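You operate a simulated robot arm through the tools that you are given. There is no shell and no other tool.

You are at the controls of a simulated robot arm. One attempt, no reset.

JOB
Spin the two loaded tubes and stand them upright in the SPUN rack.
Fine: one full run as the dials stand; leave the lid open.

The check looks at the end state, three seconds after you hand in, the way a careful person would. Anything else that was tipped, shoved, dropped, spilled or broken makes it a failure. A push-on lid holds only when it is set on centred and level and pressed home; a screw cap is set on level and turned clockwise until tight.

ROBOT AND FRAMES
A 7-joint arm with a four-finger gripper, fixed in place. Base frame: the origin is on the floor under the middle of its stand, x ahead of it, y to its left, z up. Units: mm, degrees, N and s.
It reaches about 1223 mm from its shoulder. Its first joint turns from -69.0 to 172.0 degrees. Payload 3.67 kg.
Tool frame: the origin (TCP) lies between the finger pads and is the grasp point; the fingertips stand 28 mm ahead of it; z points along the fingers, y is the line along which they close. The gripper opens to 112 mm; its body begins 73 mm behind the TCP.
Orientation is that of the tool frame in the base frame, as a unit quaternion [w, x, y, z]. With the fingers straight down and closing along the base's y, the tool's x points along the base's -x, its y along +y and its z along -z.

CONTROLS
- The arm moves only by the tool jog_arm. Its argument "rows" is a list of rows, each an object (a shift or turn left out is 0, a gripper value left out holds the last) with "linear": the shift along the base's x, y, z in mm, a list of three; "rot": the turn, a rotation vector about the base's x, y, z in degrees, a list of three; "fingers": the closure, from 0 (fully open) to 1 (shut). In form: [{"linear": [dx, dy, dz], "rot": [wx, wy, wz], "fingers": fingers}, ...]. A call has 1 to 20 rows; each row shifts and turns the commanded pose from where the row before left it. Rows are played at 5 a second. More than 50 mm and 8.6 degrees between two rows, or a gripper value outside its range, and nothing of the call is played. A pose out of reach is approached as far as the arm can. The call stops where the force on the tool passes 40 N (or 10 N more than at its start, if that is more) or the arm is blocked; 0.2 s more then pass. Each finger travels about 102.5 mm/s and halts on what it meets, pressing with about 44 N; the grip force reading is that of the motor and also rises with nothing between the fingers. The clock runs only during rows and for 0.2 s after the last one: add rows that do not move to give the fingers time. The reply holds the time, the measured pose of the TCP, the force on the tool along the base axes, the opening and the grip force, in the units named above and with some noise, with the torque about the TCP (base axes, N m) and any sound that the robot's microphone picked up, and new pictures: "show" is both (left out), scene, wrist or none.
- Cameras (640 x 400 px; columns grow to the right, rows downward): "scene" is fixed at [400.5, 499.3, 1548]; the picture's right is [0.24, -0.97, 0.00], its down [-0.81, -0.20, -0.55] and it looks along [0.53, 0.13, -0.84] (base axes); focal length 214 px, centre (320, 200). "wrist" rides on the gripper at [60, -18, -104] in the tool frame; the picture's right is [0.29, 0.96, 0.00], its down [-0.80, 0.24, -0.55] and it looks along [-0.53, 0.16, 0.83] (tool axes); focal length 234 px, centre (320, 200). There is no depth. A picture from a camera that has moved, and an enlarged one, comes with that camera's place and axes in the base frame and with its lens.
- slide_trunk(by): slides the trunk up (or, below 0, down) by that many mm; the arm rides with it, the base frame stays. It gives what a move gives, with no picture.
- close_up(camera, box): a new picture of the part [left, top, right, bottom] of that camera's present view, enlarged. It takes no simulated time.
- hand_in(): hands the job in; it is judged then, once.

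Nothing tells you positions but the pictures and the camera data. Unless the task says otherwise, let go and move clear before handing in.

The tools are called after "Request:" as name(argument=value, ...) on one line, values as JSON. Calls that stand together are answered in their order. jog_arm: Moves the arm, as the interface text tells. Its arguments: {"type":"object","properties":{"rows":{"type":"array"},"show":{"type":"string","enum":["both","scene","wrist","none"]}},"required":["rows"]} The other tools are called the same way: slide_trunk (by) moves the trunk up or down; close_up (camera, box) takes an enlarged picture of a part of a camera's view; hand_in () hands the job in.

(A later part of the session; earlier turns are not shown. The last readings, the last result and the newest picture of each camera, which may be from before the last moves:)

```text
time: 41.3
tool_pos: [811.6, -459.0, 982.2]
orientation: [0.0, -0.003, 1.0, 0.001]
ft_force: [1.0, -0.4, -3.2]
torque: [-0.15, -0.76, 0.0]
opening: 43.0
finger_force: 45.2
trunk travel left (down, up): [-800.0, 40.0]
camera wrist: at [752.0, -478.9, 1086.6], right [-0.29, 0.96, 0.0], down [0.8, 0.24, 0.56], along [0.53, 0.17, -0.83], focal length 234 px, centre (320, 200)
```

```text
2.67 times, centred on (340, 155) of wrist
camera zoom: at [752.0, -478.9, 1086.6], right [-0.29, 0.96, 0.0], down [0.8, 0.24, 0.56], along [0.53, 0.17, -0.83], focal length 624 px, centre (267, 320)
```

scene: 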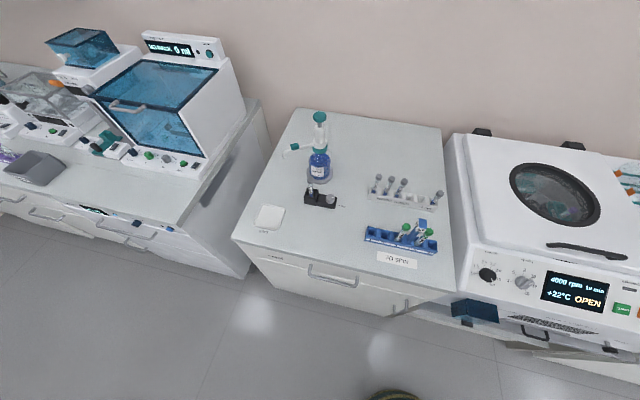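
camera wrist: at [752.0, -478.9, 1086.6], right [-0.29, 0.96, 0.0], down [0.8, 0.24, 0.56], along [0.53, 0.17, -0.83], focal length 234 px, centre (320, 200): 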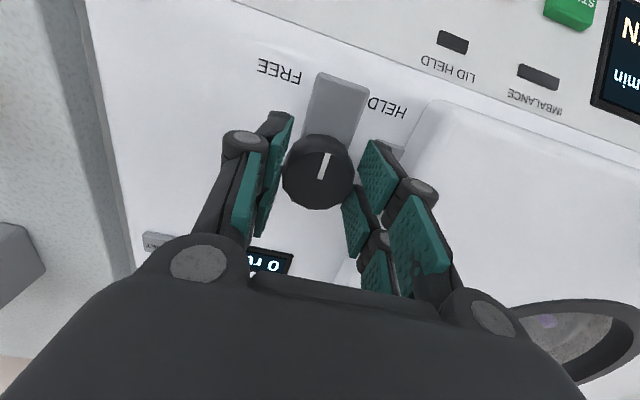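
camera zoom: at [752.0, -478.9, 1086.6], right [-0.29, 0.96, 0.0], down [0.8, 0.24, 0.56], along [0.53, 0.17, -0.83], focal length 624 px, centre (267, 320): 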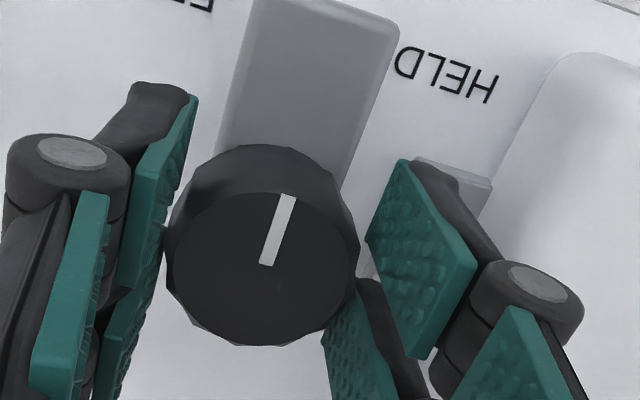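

The knob is gripped (43 mm). I'll turn it clockwise a bit and check that the arm follows.

Request:
jog_arm(rows=[{"rot": [0, 0, -6]}, {"rot": [0, 0, -6]}, {"rot": [0, 0, -6]}, {"rot": [0, 0, -6]}], show="wrist")

Request:
close_up(camera="scene", box=[639, 200, 640, 300])

```text
time: 42.3
tool_pos: [811.9, -458.9, 982.1]
orientation: [0.0, 0.206, 0.979, 0.002]
ft_force: [9.0, 0.0, 2.3]
torque: [0.15, 0.11, 0.02]
opening: 42.8
finger_force: 45.5
trunk travel left (down, up): [-800.0, 40.0]
camera wrist: at [749.8, -451.3, 1086.5], right [0.12, 0.99, 0.0], down [0.82, -0.1, 0.56], along [0.55, -0.06, -0.83], focal length 234 px, centre (320, 200)
```

wrist: 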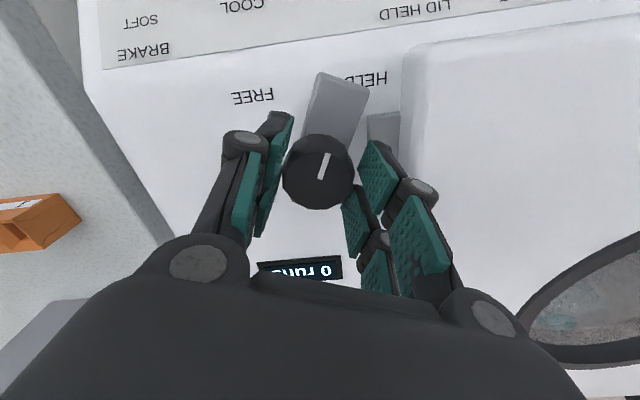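

```text
4.00 times, centred on (640, 250) of scene
camera zoom: at [400.5, 499.3, 1548.0], right [0.24, -0.97, 0.0], down [-0.81, -0.2, -0.55], along [0.53, 0.13, -0.84], focal length 858 px, centre (-958, 0)
```

zoom: 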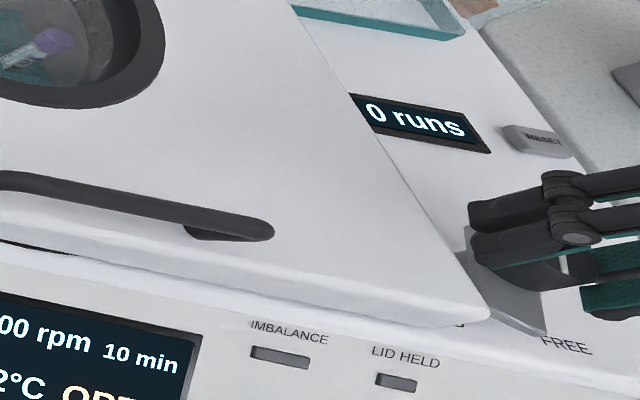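

The arm turns with the knob and at low torque. Continuing clockwise towards HELD.

Request:
jog_arm(rows=[{"rot": [0, 0, -6]}, {"rot": [0, 0, -6]}, {"rot": [0, 0, -6]}, {"rot": [0, 0, -6]}, {"rot": [0, 0, -6]}, {"rot": [0, 0, -6]}, {}], show="wrist")

Request:
close_up(camera="scene", box=[639, 200, 640, 340])

```text
time: 43.9
tool_pos: [812.5, -455.9, 982.1]
orientation: [0.001, 0.498, 0.867, 0.001]
ft_force: [30.6, 19.8, 3.0]
torque: [0.95, -0.87, 0.13]
opening: 43.1
finger_force: 45.1
trunk travel left (down, up): [-800.0, 40.0]
camera wrist: at [767.6, -414.1, 1086.5], right [0.68, 0.73, 0.0], down [0.61, -0.57, 0.56], along [0.41, -0.38, -0.83], focal length 234 px, centre (320, 200)
```

wrist: 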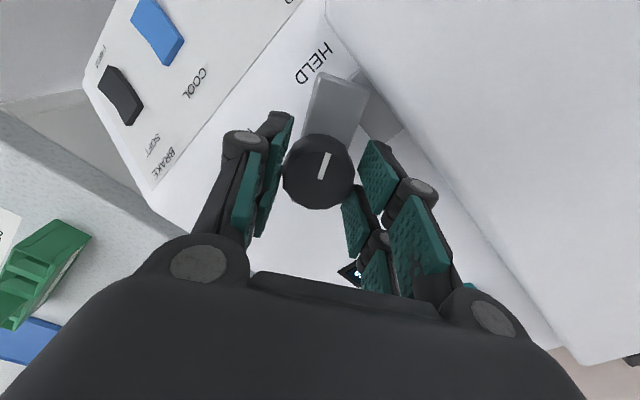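

```text
2.86 times, centred on (640, 270) of scene
camera zoom: at [400.5, 499.3, 1548.0], right [0.24, -0.97, 0.0], down [-0.81, -0.2, -0.55], along [0.53, 0.13, -0.84], focal length 613 px, centre (-593, 0)
```

zoom: 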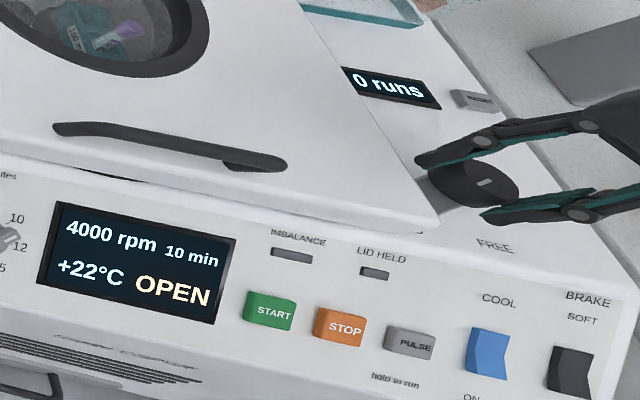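

The lever is at about 60°, but sideways force built up because my grip is slightly off the knob axis. I'll shift the TCP a few mm to relieve it.

Request:
jog_arm(rows=[{"linear": [2, 1.5, 0]}, {}], show="none")

```text
time: 44.5
tool_pos: [813.0, -455.6, 982.0]
orientation: [0.001, 0.499, 0.867, 0.0]
ft_force: [23.3, 11.1, 7.0]
torque: [0.3, -0.22, 0.09]
opening: 43.0
finger_force: 44.7
trunk travel left (down, up): [-800.0, 40.0]
```

Request:
jog_arm(rows=[{"linear": [3, 2, 0]}, {}], show="none")

```text
time: 45.1
tool_pos: [813.1, -456.8, 982.3]
orientation: [0.0, 0.498, 0.867, 0.001]
ft_force: [3.8, -2.2, 8.2]
torque: [-0.96, -0.03, 0.03]
opening: 43.0
finger_force: 44.8
trunk travel left (down, up): [-800.0, 40.0]
```

Force relieved. Continuing the last ~30° with a small compensating shift.

Request:
jog_arm(rows=[{"linear": [0.6, -0.1, 0], "rot": [0, 0, -6]}, {"linear": [0.6, -0.1, 0], "rot": [0, 0, -6]}, {"linear": [0.6, -0.1, 0], "rot": [0, 0, -6]}, {}], show="wrist")

Request:
close_up(camera="scene", box=[639, 200, 640, 340])

```text
time: 46.1
tool_pos: [815.4, -455.1, 981.8]
orientation: [0.001, 0.629, 0.778, 0.001]
ft_force: [-15.6, -4.0, 2.3]
torque: [-0.52, 0.46, -0.07]
opening: 42.6
finger_force: 44.9
trunk travel left (down, up): [-800.0, 40.0]
camera wrist: at [784.5, -401.7, 1086.6], right [0.88, 0.48, 0.0], down [0.4, -0.73, 0.55], along [0.27, -0.48, -0.83], focal length 234 px, centre (320, 200)
```

wrist: 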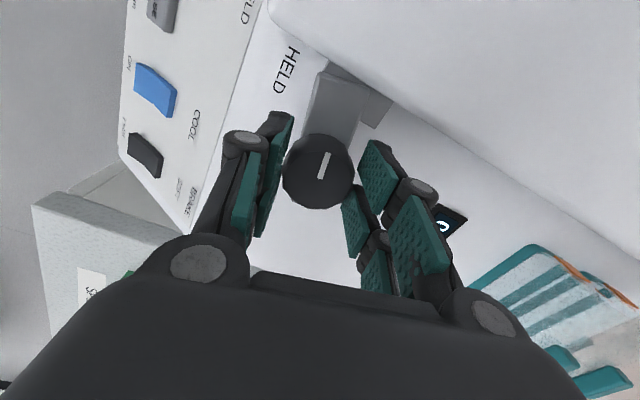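

```text
2.86 times, centred on (640, 270) of scene
camera zoom: at [400.5, 499.3, 1548.0], right [0.24, -0.97, 0.0], down [-0.81, -0.2, -0.55], along [0.53, 0.13, -0.84], focal length 613 px, centre (-593, 0)
```

zoom: 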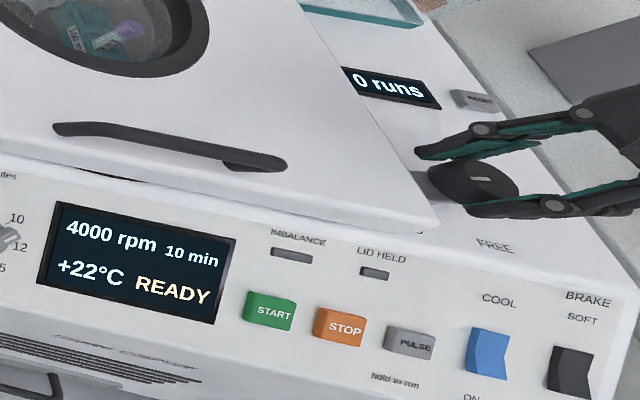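

The display now reads READY. I'll complete the turn to the full 90° for a safe hold.

Request:
jog_arm(rows=[{"linear": [-1.5, -0.5, 0]}, {"linear": [0, 0, 0], "rot": [0, 0, -5]}, {"linear": [0, 0, 0], "rot": [0, 0, -5]}, {}], show="wrist")

Request:
close_up(camera="scene", box=[639, 200, 640, 340])

```text
time: 47.1
tool_pos: [813.9, -455.7, 982.0]
orientation: [0.003, 0.693, 0.721, 0.002]
ft_force: [-7.7, -6.3, -0.9]
torque: [-0.44, 0.29, -0.06]
opening: 43.0
finger_force: 44.9
trunk travel left (down, up): [-800.0, 40.0]
camera wrist: at [794.8, -397.1, 1086.6], right [0.95, 0.32, 0.0], down [0.27, -0.79, 0.56], along [0.18, -0.52, -0.83], focal length 234 px, centre (320, 200)
```

wrist: 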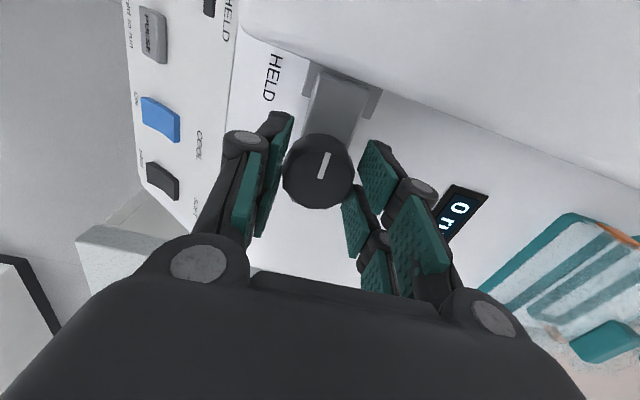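

```text
2.86 times, centred on (640, 270) of scene
camera zoom: at [400.5, 499.3, 1548.0], right [0.24, -0.97, 0.0], down [-0.81, -0.2, -0.55], along [0.53, 0.13, -0.84], focal length 613 px, centre (-593, 0)
```

zoom: 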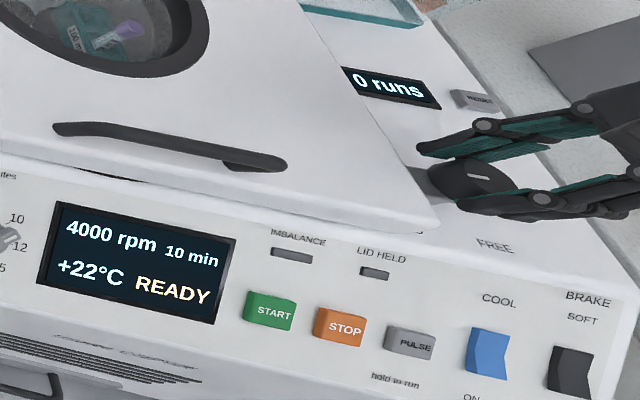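

READY is shown and the lever arm covers the tab. I'll release the knob, rise, and move towards the START button.

Request:
jog_arm(rows=[{"fingers": 0.4}, {"fingers": 0.4}, {"linear": [0, 0, 25]}, {"linear": [0, 0, 40]}, {"linear": [-25, 20, 20]}, {"linear": [-25, 25, 10]}, {"linear": [-25, 30, 0]}, {"linear": [-25, 30, 0]}, {"linear": [-25, 30, 0]}, {"linear": [-25, 30, 0]}, {"linear": [-10, 30, 0]}, {"linear": [-10, 30, 0]}, {}], show="wrist")

Request:
close_up(camera="scene", box=[639, 200, 640, 340])

Request:
close_up(camera="wrist", box=[200, 50, 440, 230])

```text
time: 49.9
tool_pos: [644.4, -231.5, 1077.3]
orientation: [0.002, 0.694, 0.72, 0.001]
ft_force: [1.0, -0.1, -0.9]
torque: [0.02, 0.0, 0.02]
opening: 67.2
finger_force: 0.1
trunk travel left (down, up): [-800.0, 40.0]
camera wrist: at [623.8, -172.1, 1182.1], right [0.95, 0.33, 0.0], down [0.27, -0.79, 0.55], along [0.18, -0.52, -0.83], focal length 234 px, centre (320, 200)
```

wrist: 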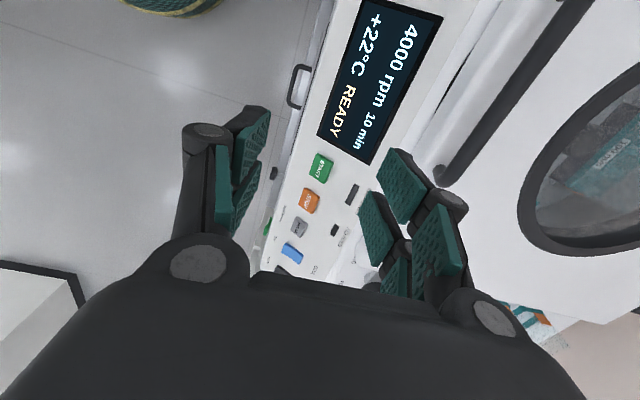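

```text
2.86 times, centred on (640, 270) of scene
camera zoom: at [400.5, 499.3, 1548.0], right [0.24, -0.97, 0.0], down [-0.81, -0.2, -0.55], along [0.53, 0.13, -0.84], focal length 613 px, centre (-593, 0)
```

zoom: 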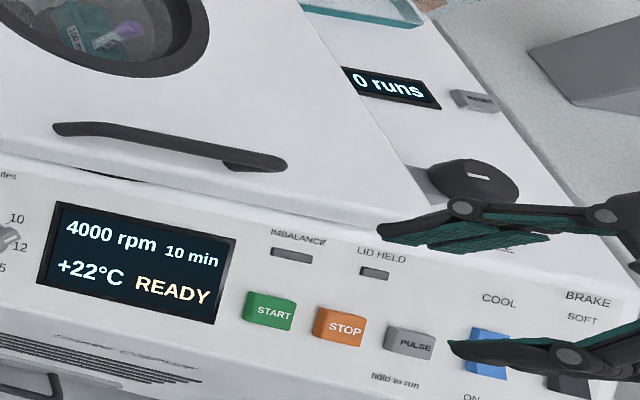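

```text
2.22 times, centred on (320, 140) of wrist
camera zoom: at [623.8, -172.1, 1182.1], right [0.95, 0.33, 0.0], down [0.27, -0.79, 0.55], along [0.18, -0.52, -0.83], focal length 520 px, centre (320, 333)
```

zoom: 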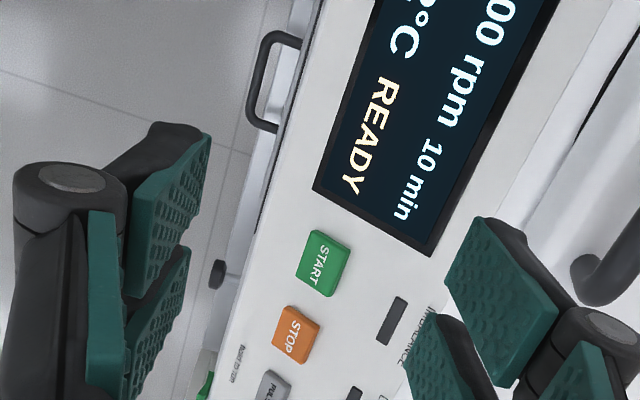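

READY remains with the lever held. START is at about (677, -313, 870) on a panel sloped ~30°. I'll close the fingers and come above START with the right-hand finger pair over it.

Request:
jog_arm(rows=[{"linear": [7, -15, -20], "fingers": 1.0}, {"linear": [7, -15, -30]}, {"linear": [7, -15, -35]}, {"linear": [5, -16, -35]}, {"linear": [0, 0, -27]}, {}], show="both")

Request:
close_up(camera="scene", box=[639, 220, 640, 320])

Request:
close_up(camera="wrist", box=[220, 60, 420, 210])

```text
time: 51.3
tool_pos: [670.9, -291.0, 929.7]
orientation: [0.001, 0.693, 0.721, 0.002]
ft_force: [0.3, 0.2, 0.4]
torque: [-0.01, 0.0, 0.02]
opening: 0.0
finger_force: 35.5
trunk travel left (down, up): [-800.0, 40.0]
camera wrist: at [649.9, -232.5, 1033.9], right [0.95, 0.33, 0.0], down [0.27, -0.79, 0.56], along [0.18, -0.52, -0.83], focal length 234 px, centre (320, 200)
```

scene: 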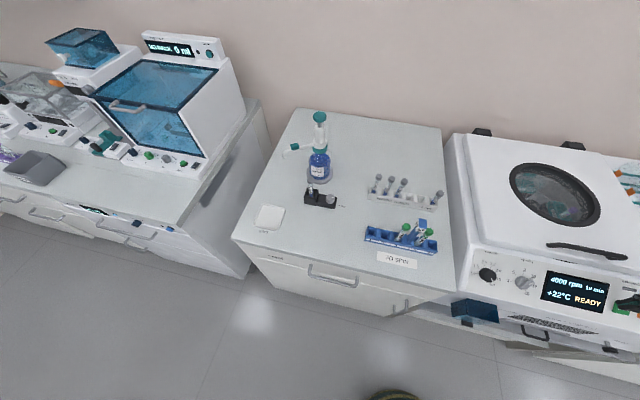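
wrist: 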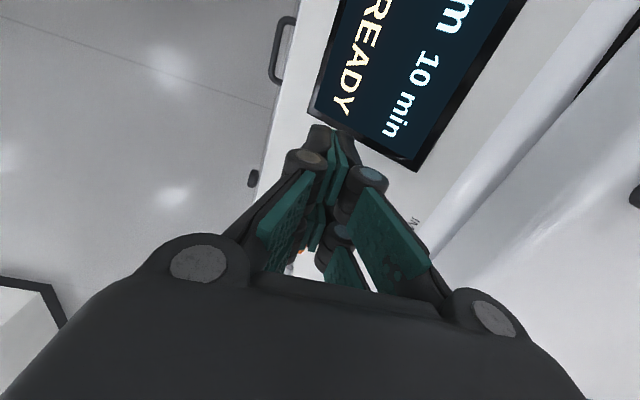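

```text
4.00 times, centred on (640, 270) of scene
camera zoom: at [400.5, 499.3, 1548.0], right [0.24, -0.97, 0.0], down [-0.81, -0.2, -0.55], along [0.53, 0.13, -0.84], focal length 858 px, centre (-958, -80)
```

zoom: 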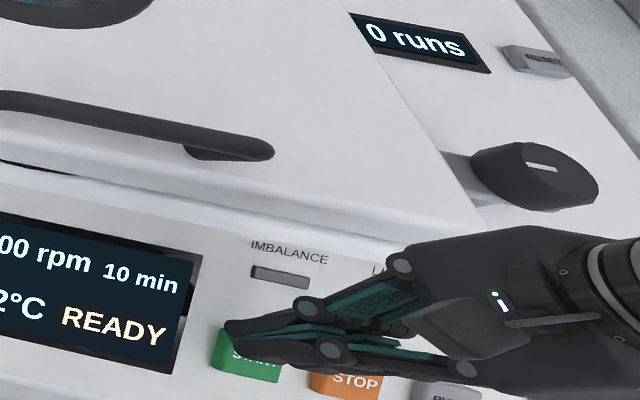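

```text
2.67 times, centred on (320, 135) of wrist
camera zoom: at [649.9, -232.5, 1033.9], right [0.95, 0.33, 0.0], down [0.27, -0.79, 0.56], along [0.18, -0.52, -0.83], focal length 624 px, centre (320, 373)
```

zoom: 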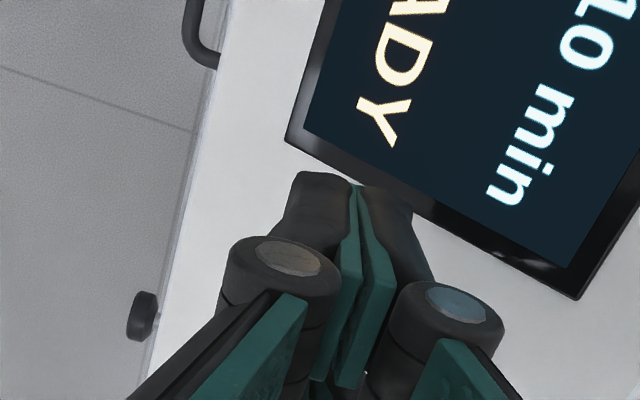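

The left finger pair would be over the display frame edge, so I'll shift 12 mm to the right and then lower gently onto START.

Request:
jog_arm(rows=[{"linear": [0, -12, 0]}, {"linear": [0, 0, -12]}, {"linear": [0, 0, -8]}, {"linear": [0, 0, -4]}, {"linear": [0, 0, -3]}], show="none")

Request:
close_up(camera="scene", box=[639, 220, 640, 320])

```text
time: 52.5
tool_pos: [671.7, -303.3, 904.3]
orientation: [0.001, 0.693, 0.721, 0.002]
ft_force: [-0.4, -0.2, 1.3]
torque: [0.01, 0.0, 0.01]
opening: 0.1
finger_force: 35.6
trunk travel left (down, up): [-800.0, 40.0]
```

```text
4.00 times, centred on (640, 270) of scene
camera zoom: at [400.5, 499.3, 1548.0], right [0.24, -0.97, 0.0], down [-0.81, -0.2, -0.55], along [0.53, 0.13, -0.84], focal length 858 px, centre (-958, -80)
```

zoom: 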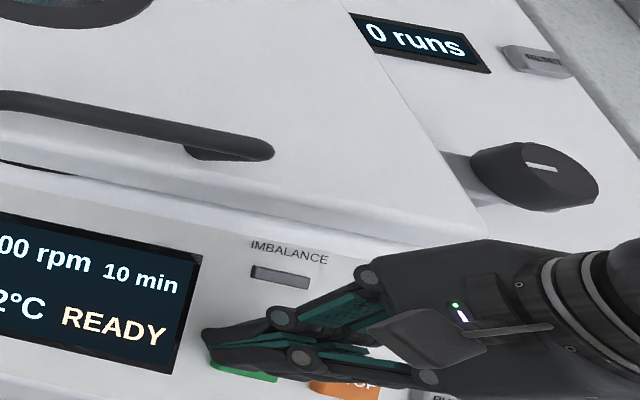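

Tip is just above the button. Pressing in small steps.

Request:
jog_arm(rows=[{"linear": [0, 0, -2]}, {"linear": [0, 0, -2]}, {"linear": [0, 0, -2]}, {"linear": [0, 0, -2]}], show="none")

Request:
close_up(camera="scene", box=[639, 220, 640, 320])

```text
time: 53.5
tool_pos: [671.1, -303.8, 896.9]
orientation: [0.002, 0.692, 0.721, 0.001]
ft_force: [-0.1, 0.0, 9.7]
torque: [-0.17, -0.08, -0.02]
opening: 0.0
finger_force: 35.2
trunk travel left (down, up): [-800.0, 40.0]
heard: click
```

```text
4.00 times, centred on (640, 270) of scene
camera zoom: at [400.5, 499.3, 1548.0], right [0.24, -0.97, 0.0], down [-0.81, -0.2, -0.55], along [0.53, 0.13, -0.84], focal length 858 px, centre (-958, -80)
```

zoom: 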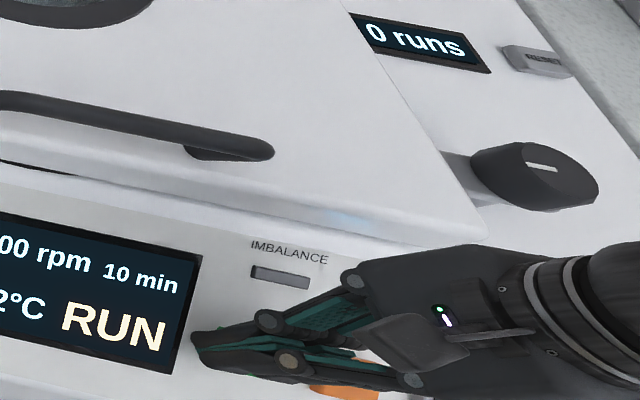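

The click was heard and the display shows RUN. I'll lift off the button and watch the run.

Request:
jog_arm(rows=[{"linear": [0, 0, 10]}, {"linear": [0, 0, 30]}, {"linear": [0, 0, 40]}, {"linear": [-10, 0, 40]}, {"linear": [-10, 0, 40]}, {}], show="scene")

Request:
close_up(camera="scene", box=[639, 200, 640, 340])

```text
time: 54.9
tool_pos: [653.9, -303.2, 1054.7]
orientation: [0.001, 0.693, 0.721, 0.001]
ft_force: [-0.1, 0.0, -0.3]
torque: [0.03, 0.03, 0.03]
opening: 0.0
finger_force: 36.0
trunk travel left (down, up): [-800.0, 40.0]
```

scene: 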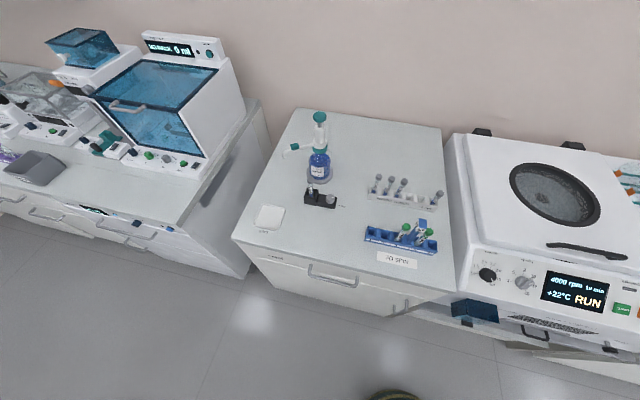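

```text
2.86 times, centred on (640, 270) of scene
camera zoom: at [400.5, 499.3, 1548.0], right [0.24, -0.97, 0.0], down [-0.81, -0.2, -0.55], along [0.53, 0.13, -0.84], focal length 613 px, centre (-593, 0)
```

zoom: 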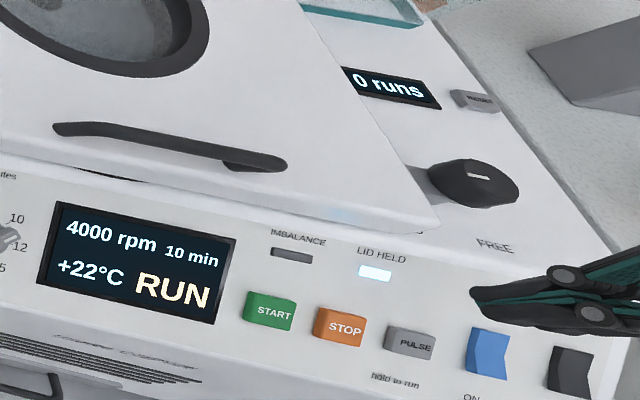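

LID HELD is lit, no imbalance, and the rotor is spinning. While it runs I'll go and survey the SPUN rack, staying high.

Request:
jog_arm(rows=[{"linear": [0, 0, 45], "fingers": 0.3}, {"linear": [0, -20, 40]}, {"linear": [5, -48, 0]}, {"linear": [5, -48, 0]}, {"linear": [5, -48, 0]}, {"linear": [5, -48, 0]}, {"linear": [5, -48, 0]}, {"linear": [5, -48, 0]}, {"linear": [5, -48, 0]}, {"linear": [5, -48, 0]}, {}], show="both")

Request:
close_up(camera="scene", box=[639, 200, 640, 340])

```text
time: 57.3
tool_pos: [691.2, -708.4, 1138.1]
orientation: [0.002, 0.694, 0.72, 0.001]
ft_force: [0.3, -0.1, -0.2]
torque: [0.02, 0.0, 0.03]
opening: 78.4
finger_force: 0.2
trunk travel left (down, up): [-800.0, 40.0]
camera wrist: at [671.0, -649.6, 1242.1], right [0.95, 0.33, 0.0], down [0.27, -0.79, 0.55], along [0.18, -0.52, -0.83], focal length 234 px, centre (320, 200)
```

scene: 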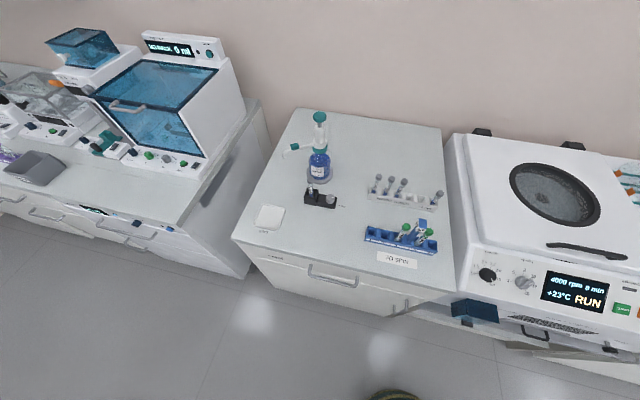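
wrist: 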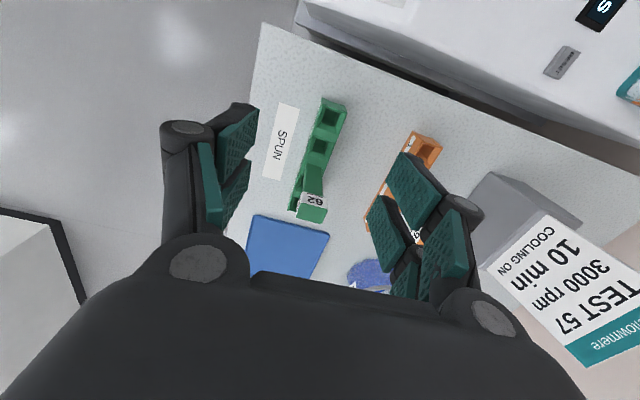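

```text
2.86 times, centred on (640, 270) of scene
camera zoom: at [400.5, 499.3, 1548.0], right [0.24, -0.97, 0.0], down [-0.81, -0.2, -0.55], along [0.53, 0.13, -0.84], focal length 613 px, centre (-593, 0)
```

zoom: 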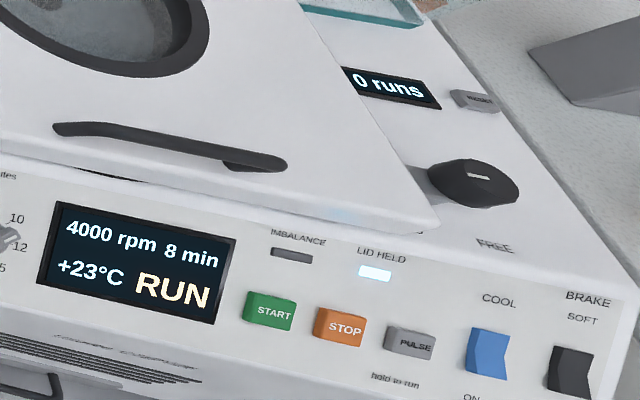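

The run time is compressed (8 min left already). The green SPUN rack is in view; zooming in on it.

Request:
close_up(camera="wrist", box=[250, 80, 410, 230])

Request:
close_up(camera="scene", box=[639, 160, 640, 400])

```text
2.67 times, centred on (330, 155) of wrist
camera zoom: at [671.0, -649.6, 1242.1], right [0.95, 0.33, 0.0], down [0.27, -0.79, 0.55], along [0.18, -0.52, -0.83], focal length 624 px, centre (293, 320)
```

zoom: 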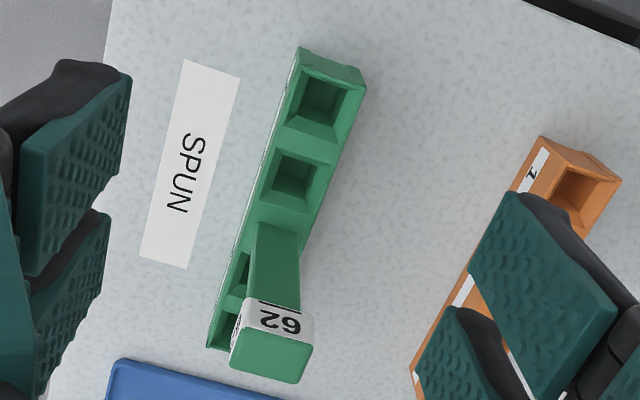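

```text
1.67 times, centred on (640, 280) of scene
camera zoom: at [400.5, 499.3, 1548.0], right [0.24, -0.97, 0.0], down [-0.81, -0.2, -0.55], along [0.53, 0.13, -0.84], focal length 358 px, centre (-212, 67)
```

zoom: 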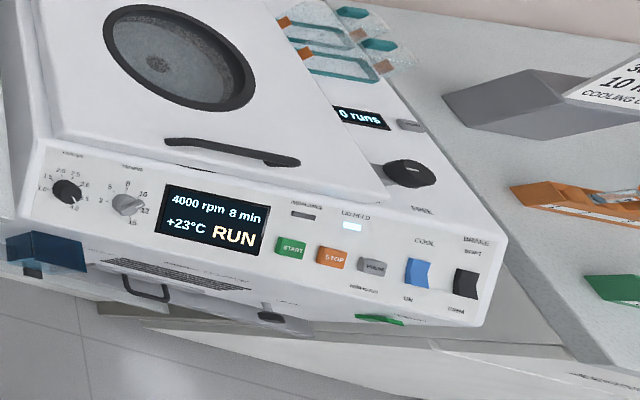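

Rack top is near z≈942 with slots at about (709, -716) and (708, -756), then a tall post near y≈-787 and more slots behind it. I'll look from farther along to see the slots beyond the post.

Request:
jog_arm(rows=[{"linear": [0, -45, 0]}, {"linear": [0, -45, 0]}, {"linear": [0, -40, 10]}, {}], show="wrist")

Request:
close_up(camera="wrist", box=[220, 40, 420, 190])

Request:
close_up(camera="scene", box=[639, 200, 640, 340])

```text
time: 58.3
tool_pos: [691.0, -842.1, 1147.3]
orientation: [0.0, 0.693, 0.721, 0.002]
ft_force: [0.1, -0.9, 0.4]
torque: [-0.03, -0.01, 0.02]
opening: 78.7
finger_force: 0.3
trunk travel left (down, up): [-800.0, 40.0]
camera wrist: at [670.9, -782.7, 1252.7], right [0.95, 0.33, 0.0], down [0.27, -0.79, 0.55], along [0.18, -0.52, -0.83], focal length 234 px, centre (320, 200)
```

wrist: 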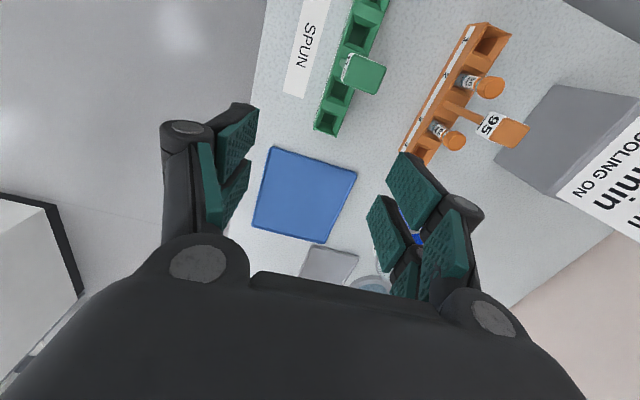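

```text
2.67 times, centred on (320, 115) of wrist
camera zoom: at [670.9, -782.7, 1252.7], right [0.95, 0.33, 0.0], down [0.27, -0.79, 0.55], along [0.18, -0.52, -0.83], focal length 624 px, centre (320, 427)
```

zoom: 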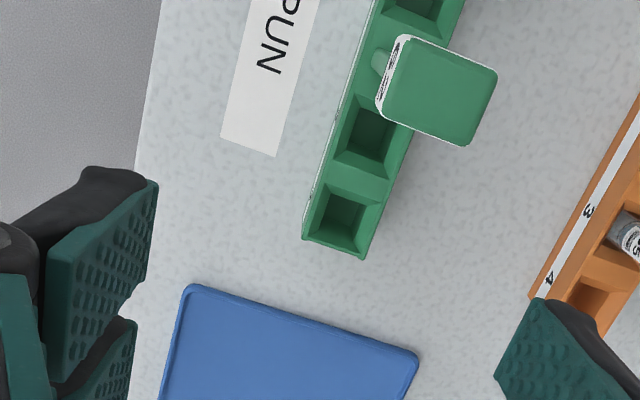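

```text
2.86 times, centred on (640, 270) of scene
camera zoom: at [400.5, 499.3, 1548.0], right [0.24, -0.97, 0.0], down [-0.81, -0.2, -0.55], along [0.53, 0.13, -0.84], focal length 613 px, centre (-593, 0)
```

zoom: 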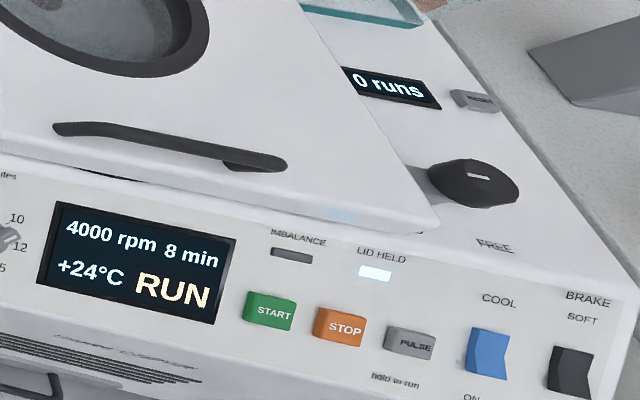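

Slots are at y ≈ -716, -756, (post -787), -818, -857 with x ≈ 708; I'll use slots 1 and 4, which are clear of the post. Now I'll return near the lever while the run finishes.

Request:
jog_arm(rows=[{"linear": [0, 48, 0]}, {"linear": [0, 48, 0]}, {"linear": [0, 48, 0]}, {"linear": [12, 46, 0]}, {"linear": [25, 40, 0]}, {"linear": [25, 40, 0]}, {"linear": [25, 40, 0]}, {"linear": [25, 40, 0]}, {"linear": [10, 35, -30]}, {"linear": [0, 0, -30]}, {}, {}, {}, {}, {}, {}], show="wrist")

Request:
close_up(camera="scene", box=[639, 200, 640, 340])

```text
time: 61.7
tool_pos: [812.9, -451.3, 1091.6]
orientation: [0.001, 0.694, 0.72, 0.001]
ft_force: [0.4, -0.4, -0.1]
torque: [0.05, 0.01, 0.02]
opening: 78.4
finger_force: 0.0
trunk travel left (down, up): [-800.0, 40.0]
camera wrist: at [792.6, -392.8, 1194.6], right [0.95, 0.33, 0.0], down [0.27, -0.79, 0.56], along [0.18, -0.52, -0.83], focal length 234 px, centre (320, 200)
```

wrist: 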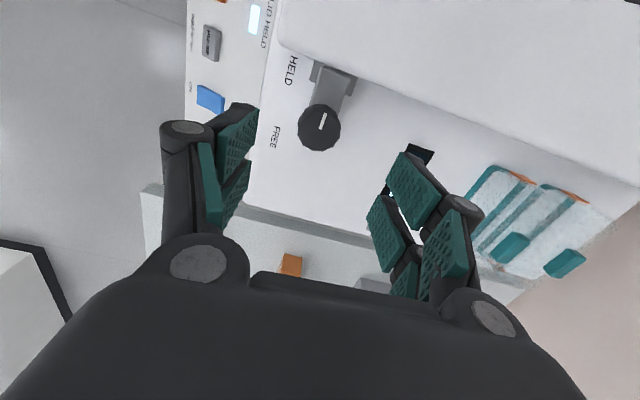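

```text
2.86 times, centred on (640, 270) of scene
camera zoom: at [400.5, 499.3, 1548.0], right [0.24, -0.97, 0.0], down [-0.81, -0.2, -0.55], along [0.53, 0.13, -0.84], focal length 613 px, centre (-593, 0)
```

zoom: 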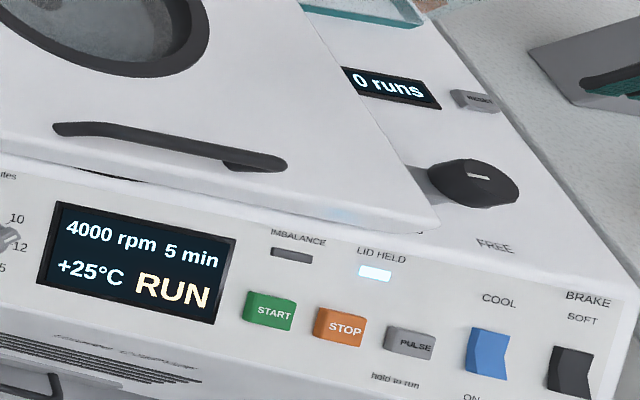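

5 minutes remain on the display. Waiting in place.

Request:
jog_arm(rows=[{}, {}, {}, {}, {}, {}, {}, {}, {}, {}, {}, {}, {}, {}, {}, {}, {}, {}, {}, {}], show="none")

Request:
jog_arm(rows=[{}, {}, {}, {}, {}, {}, {}, {}, {}, {}, {}, {}, {}, {}, {}, {}, {}, {}, {}, {}], show="none")

Request:
close_up(camera="scene", box=[639, 200, 640, 340])

```text
time: 65.9
tool_pos: [813.7, -450.4, 1091.4]
orientation: [0.001, 0.692, 0.722, 0.0]
ft_force: [0.5, 0.0, -1.0]
torque: [0.04, 0.0, 0.03]
opening: 78.3
finger_force: 0.1
trunk travel left (down, up): [-800.0, 40.0]
```

```text
time: 70.1
tool_pos: [812.2, -451.6, 1089.5]
orientation: [0.002, 0.693, 0.721, 0.001]
ft_force: [1.1, -0.1, -0.4]
torque: [0.01, 0.01, 0.01]
opening: 78.3
finger_force: 0.0
trunk travel left (down, up): [-800.0, 40.0]
```

```text
2.86 times, centred on (640, 270) of scene
camera zoom: at [400.5, 499.3, 1548.0], right [0.24, -0.97, 0.0], down [-0.81, -0.2, -0.55], along [0.53, 0.13, -0.84], focal length 613 px, centre (-593, 0)
```

zoom: 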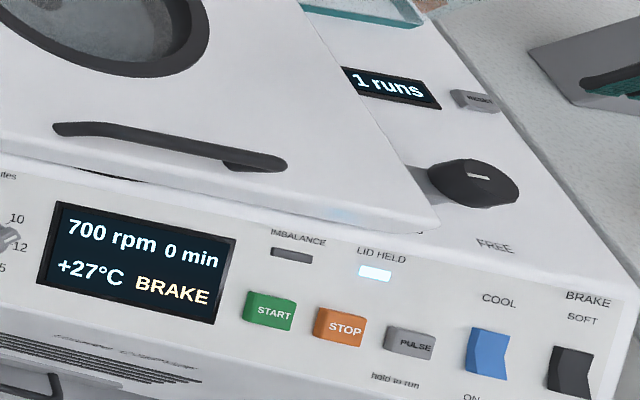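

The counter shows 1 run and the rotor is braking (700 rpm). I'll wait until it has stopped.

Request:
jog_arm(rows=[{}, {}, {}, {}, {}, {}, {}, {}, {}, {}, {}, {}, {}, {}, {}], show="none")

Request:
close_up(camera="scene", box=[639, 200, 640, 340])

Request:
close_up(camera="scene", box=[440, 120, 640, 320])

```text
time: 73.3
tool_pos: [811.8, -452.1, 1090.3]
orientation: [0.002, 0.692, 0.721, 0.002]
ft_force: [0.3, -0.2, -0.2]
torque: [-0.03, 0.01, -0.02]
opening: 78.3
finger_force: 0.0
trunk travel left (down, up): [-800.0, 40.0]
```

```text
2.86 times, centred on (640, 270) of scene
camera zoom: at [400.5, 499.3, 1548.0], right [0.24, -0.97, 0.0], down [-0.81, -0.2, -0.55], along [0.53, 0.13, -0.84], focal length 613 px, centre (-593, 0)
```

zoom: 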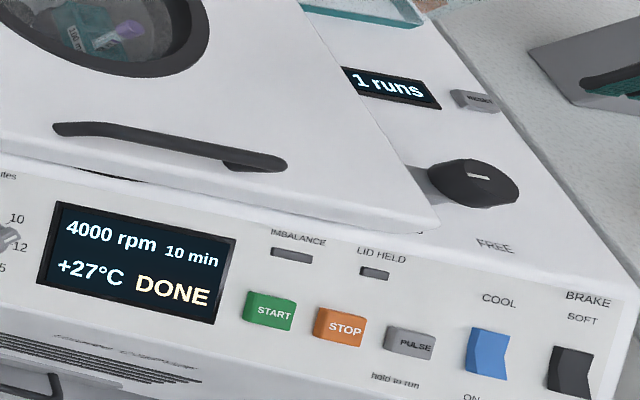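

```text
2.00 times, centred on (540, 220) of scene
camera zoom: at [400.5, 499.3, 1548.0], right [0.24, -0.97, 0.0], down [-0.81, -0.2, -0.55], along [0.53, 0.13, -0.84], focal length 429 px, centre (-120, 160)
```

zoom: 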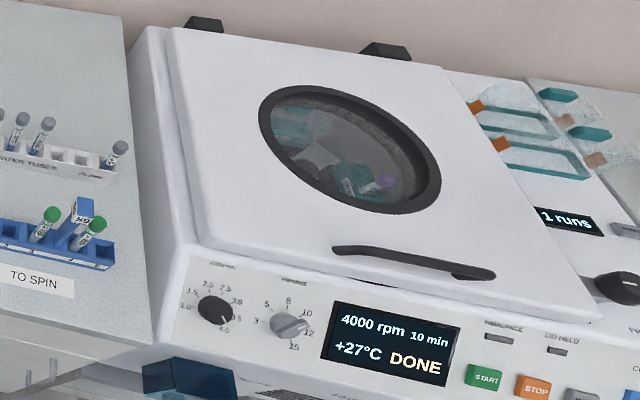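

The run is DONE and the lid lock lamp is off. Now I'll go over the knob again and turn the lever back to FREE.

Request:
jog_arm(rows=[{"linear": [1, -6, -20], "fingers": 0.42}, {"linear": [0, 0, -20]}, {"linear": [0, 0, -20]}, {}], show="wrist")

Request:
close_up(camera="wrist", box=[240, 80, 440, 230])

```text
time: 74.3
tool_pos: [813.3, -459.0, 1031.1]
orientation: [0.002, 0.693, 0.721, 0.002]
ft_force: [0.1, 0.6, 1.3]
torque: [0.03, -0.04, 0.0]
opening: 64.7
finger_force: 0.1
trunk travel left (down, up): [-800.0, 40.0]
camera wrist: at [793.0, -400.4, 1135.4], right [0.95, 0.33, 0.0], down [0.27, -0.79, 0.56], along [0.18, -0.52, -0.83], focal length 234 px, centre (320, 200)
```

wrist: 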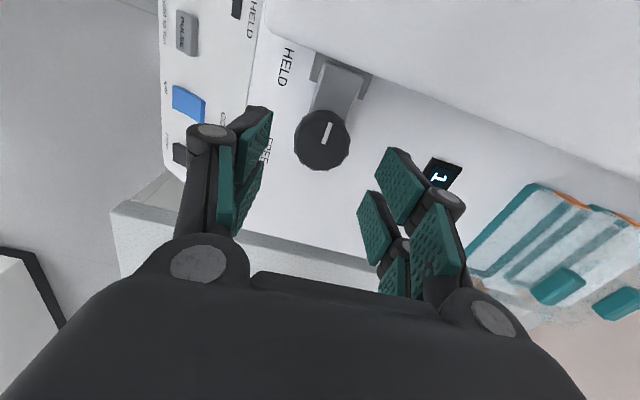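

```text
2.67 times, centred on (340, 155) of wrist
camera zoom: at [793.0, -400.4, 1135.4], right [0.95, 0.33, 0.0], down [0.27, -0.79, 0.56], along [0.18, -0.52, -0.83], focal length 624 px, centre (267, 320)
```

zoom: 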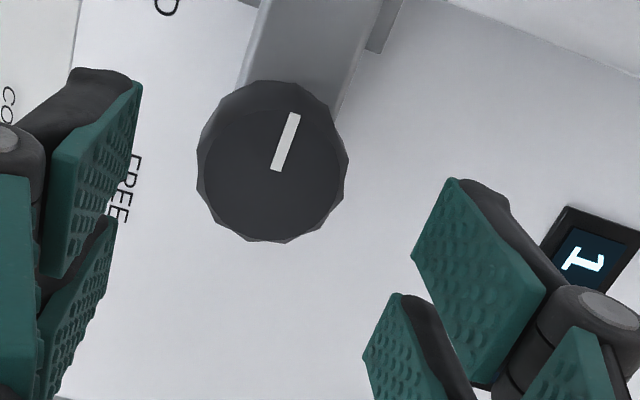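

The knob is about 1–2 mm off centre; I'll correct, lower and grip.

Request:
jog_arm(rows=[{"linear": [1.2, 2, -20]}, {"linear": [0, 0, -17]}, {"linear": [0, 0, -12]}, {}, {"fingers": 1.0}, {"fingers": 1.0}, {"fingers": 1.0}], show="wrist")

```text
time: 75.9
tool_pos: [815.0, -455.5, 981.7]
orientation: [0.002, 0.693, 0.721, 0.002]
ft_force: [7.7, -2.1, 0.8]
torque: [-0.07, -0.28, 0.03]
opening: 43.0
finger_force: 45.1
trunk travel left (down, up): [-800.0, 40.0]
camera wrist: at [794.8, -397.1, 1085.1], right [0.95, 0.33, 0.0], down [0.27, -0.79, 0.56], along [0.18, -0.52, -0.83], focal length 234 px, centre (320, 200)
```

wrist: 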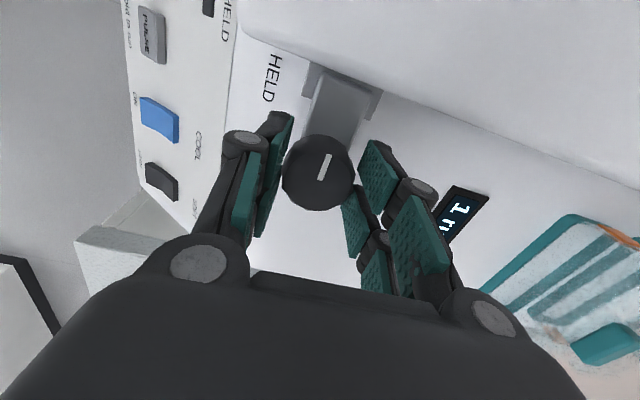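

Gripped. Turning the lever counter-clockwise, checking side forces in stages.

Request:
jog_arm(rows=[{"rot": [0, 0, 6]}, {"rot": [0, 0, 6]}, {"rot": [0, 0, 6]}, {"rot": [0, 0, 6]}, {"rot": [0, 0, 6]}, {}], show="none")

```text
time: 77.3
tool_pos: [812.5, -457.3, 980.4]
orientation: [0.0, 0.483, 0.876, 0.002]
ft_force: [-13.3, 1.4, -6.1]
torque: [-0.07, 0.17, -0.02]
opening: 42.8
finger_force: 44.9
trunk travel left (down, up): [-800.0, 40.0]
```

Request:
jog_arm(rows=[{"linear": [-2, 0, 0], "rot": [0, 0, 4]}, {"linear": [-0.5, 0, 0], "rot": [0, 0, 6]}, {"linear": [-0.5, 0, 0], "rot": [0, 0, 6]}, {"rot": [0, 0, 6]}, {"rot": [0, 0, 6]}, {}], show="none")

```text
time: 78.7
tool_pos: [811.7, -458.6, 981.1]
orientation: [0.001, 0.256, 0.967, 0.003]
ft_force: [-5.1, -10.3, -3.9]
torque: [-0.4, -0.07, -0.06]
opening: 42.8
finger_force: 45.3
trunk travel left (down, up): [-800.0, 40.0]
```

Request:
jog_arm(rows=[{"linear": [-1, -1, 0], "rot": [0, 0, 6]}, {"linear": [-0.5, -0.5, 0], "rot": [0, 0, 6]}, {"rot": [0, 0, 6]}, {"rot": [0, 0, 6]}, {"rot": [0, 0, 5]}, {}], show="wrist")

Request:
close_up(camera="scene", box=[639, 200, 640, 340])

```text
time: 80.1
tool_pos: [811.3, -458.9, 980.3]
orientation: [0.001, 0.006, 1.0, 0.002]
ft_force: [6.8, -13.2, 6.1]
torque: [-0.48, -0.32, -0.03]
opening: 43.0
finger_force: 45.4
trunk travel left (down, up): [-800.0, 40.0]
camera wrist: at [752.1, -477.7, 1085.1], right [-0.28, 0.96, 0.0], down [0.8, 0.23, 0.56], along [0.53, 0.16, -0.83], focal length 234 px, centre (320, 200)
```

wrist: 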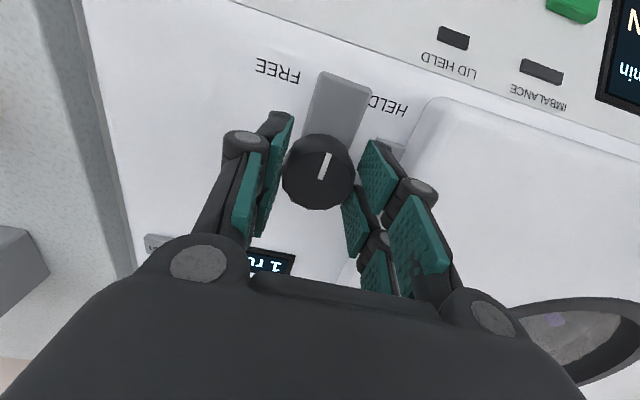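

```text
2.86 times, centred on (640, 270) of scene
camera zoom: at [400.5, 499.3, 1548.0], right [0.24, -0.97, 0.0], down [-0.81, -0.2, -0.55], along [0.53, 0.13, -0.84], focal length 613 px, centre (-593, 0)
```

zoom: 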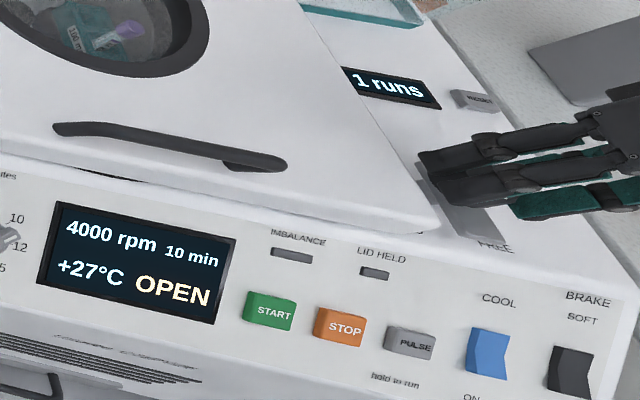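

The display shows OPEN and the lever is back where it began. I'll release, lift and go to the lid handle with the gripper yawed 90°.

Request:
jog_arm(rows=[{"fingers": 0.42}, {"fingers": 0.42}, {"linear": [0, 0, 25]}, {"linear": [0, 0, 40]}, {"linear": [-4, 24, 5], "rot": [0, 0, -7.5]}, {"linear": [-4, 24, 5], "rot": [0, 0, -7.5]}, {"linear": [-4, 24, 5], "rot": [0, 0, -7.5]}, {"linear": [-4, 24, 5], "rot": [0, 0, -7.5]}, {"linear": [-4, 24, 5], "rot": [0, 0, -7.5]}, {"linear": [-4, 24, 5], "rot": [0, 0, -7.5]}, {"linear": [-4, 24, 0], "rot": [0, 0, -7.5]}, {"linear": [-4, 24, 0], "rot": [0, 0, -7.5]}, {"linear": [-4, 24, 0], "rot": [0, 0, -7.5]}, {"linear": [-4, 24, 0], "rot": [0, 0, -7.5]}, {"linear": [-4, 24, 0], "rot": [0, 0, -7.5]}, {"linear": [-4, 24, 0], "rot": [0, 0, -6.8]}, {}], show="wrist")

Request:
close_up(camera="wrist", box=[240, 0, 440, 230])

Request:
close_up(camera="scene", box=[639, 160, 640, 340])

```text
time: 83.7
tool_pos: [762.6, -171.9, 1076.1]
orientation: [0.001, 0.708, 0.706, 0.002]
ft_force: [0.3, -0.4, 0.2]
torque: [0.02, 0.0, -0.01]
opening: 65.0
finger_force: 0.1
trunk travel left (down, up): [-800.0, 40.0]
camera wrist: at [744.8, -111.7, 1180.9], right [0.96, 0.29, 0.0], down [0.24, -0.8, 0.55], along [0.16, -0.53, -0.83], focal length 234 px, centre (320, 200)
```

wrist: 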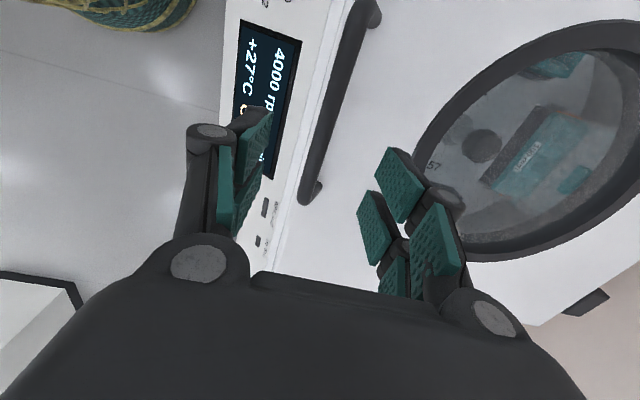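

```text
1.74 times, centred on (340, 115) of wrist
camera zoom: at [744.8, -111.7, 1180.9], right [0.96, 0.29, 0.0], down [0.24, -0.8, 0.55], along [0.16, -0.53, -0.83], focal length 407 px, centre (285, 348)
```

zoom: 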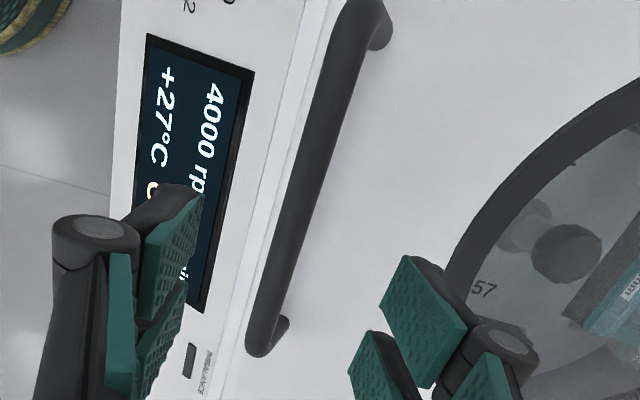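

```text
2.22 times, centred on (640, 250) of scene
camera zoom: at [400.5, 499.3, 1548.0], right [0.24, -0.97, 0.0], down [-0.81, -0.2, -0.55], along [0.53, 0.13, -0.84], focal length 477 px, centre (-390, 89)
```

zoom: 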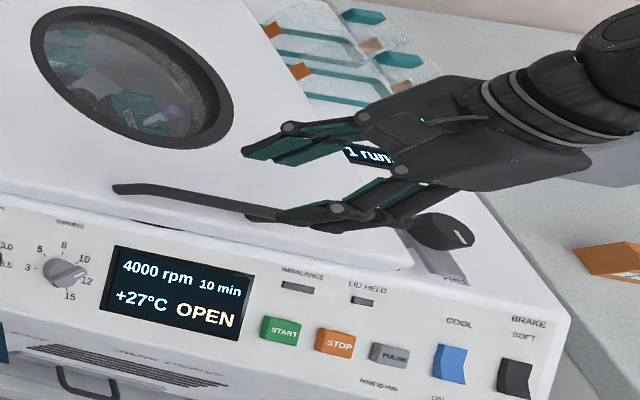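

The handle bar is at about (765, y -85…-235, 991). I'll centre over it, lower with jaws astride, and grip it.

Request:
jog_arm(rows=[{"linear": [3, 12, -30]}, {"linear": [0, 0, -30]}, {"linear": [0, 0, -16]}, {}, {"fingers": 1.0}, {"fingers": 1.0}, {"fingers": 1.0}, {"fingers": 1.0}], show="wrist")

Request:
close_up(camera="wrist", box=[220, 40, 440, 250])

```text
time: 85.5
tool_pos: [764.6, -158.2, 1000.7]
orientation: [0.001, 0.707, 0.708, 0.002]
ft_force: [-13.0, -0.9, -2.0]
torque: [0.1, 0.16, 0.95]
opening: 12.6
finger_force: 45.4
trunk travel left (down, up): [-800.0, 40.0]
camera wrist: at [746.4, -99.0, 1105.1], right [0.96, 0.29, 0.0], down [0.24, -0.8, 0.56], along [0.16, -0.53, -0.83], focal length 234 px, centre (320, 200)
```

wrist: 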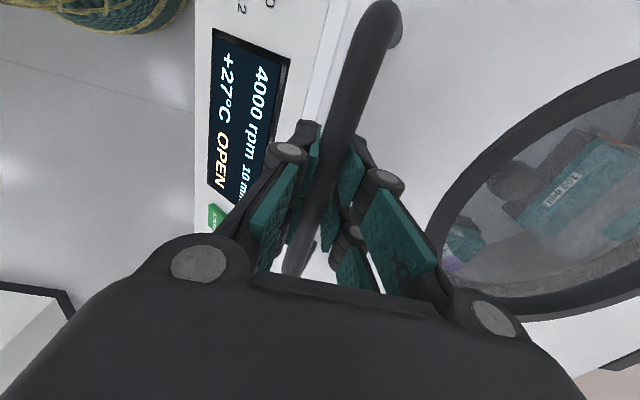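

```text
1.90 times, centred on (330, 145) of wrist
camera zoom: at [746.4, -99.0, 1105.1], right [0.96, 0.29, 0.0], down [0.24, -0.8, 0.56], along [0.16, -0.53, -0.83], focal length 446 px, centre (301, 305)
```

zoom: 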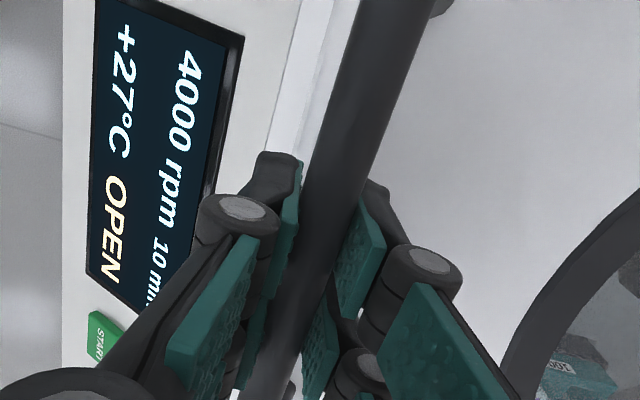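

The bar is firmly gripped. I'll lift along the hinge arc in stages, watching the force.

Request:
jog_arm(rows=[{"linear": [-1.5, 0, 0]}, {"linear": [1.5, 0, 10.8]}, {"linear": [1.9, 0, 10.9]}, {"linear": [2.1, 0, 10.8]}, {"linear": [2.2, 0, 10.8]}], show="none")

```text
time: 86.7
tool_pos: [770.4, -158.2, 1045.6]
orientation: [0.002, 0.707, 0.707, 0.002]
ft_force: [-11.3, -0.9, 0.3]
torque: [0.16, 0.06, 0.73]
opening: 13.0
finger_force: 44.9
trunk travel left (down, up): [-800.0, 40.0]
```

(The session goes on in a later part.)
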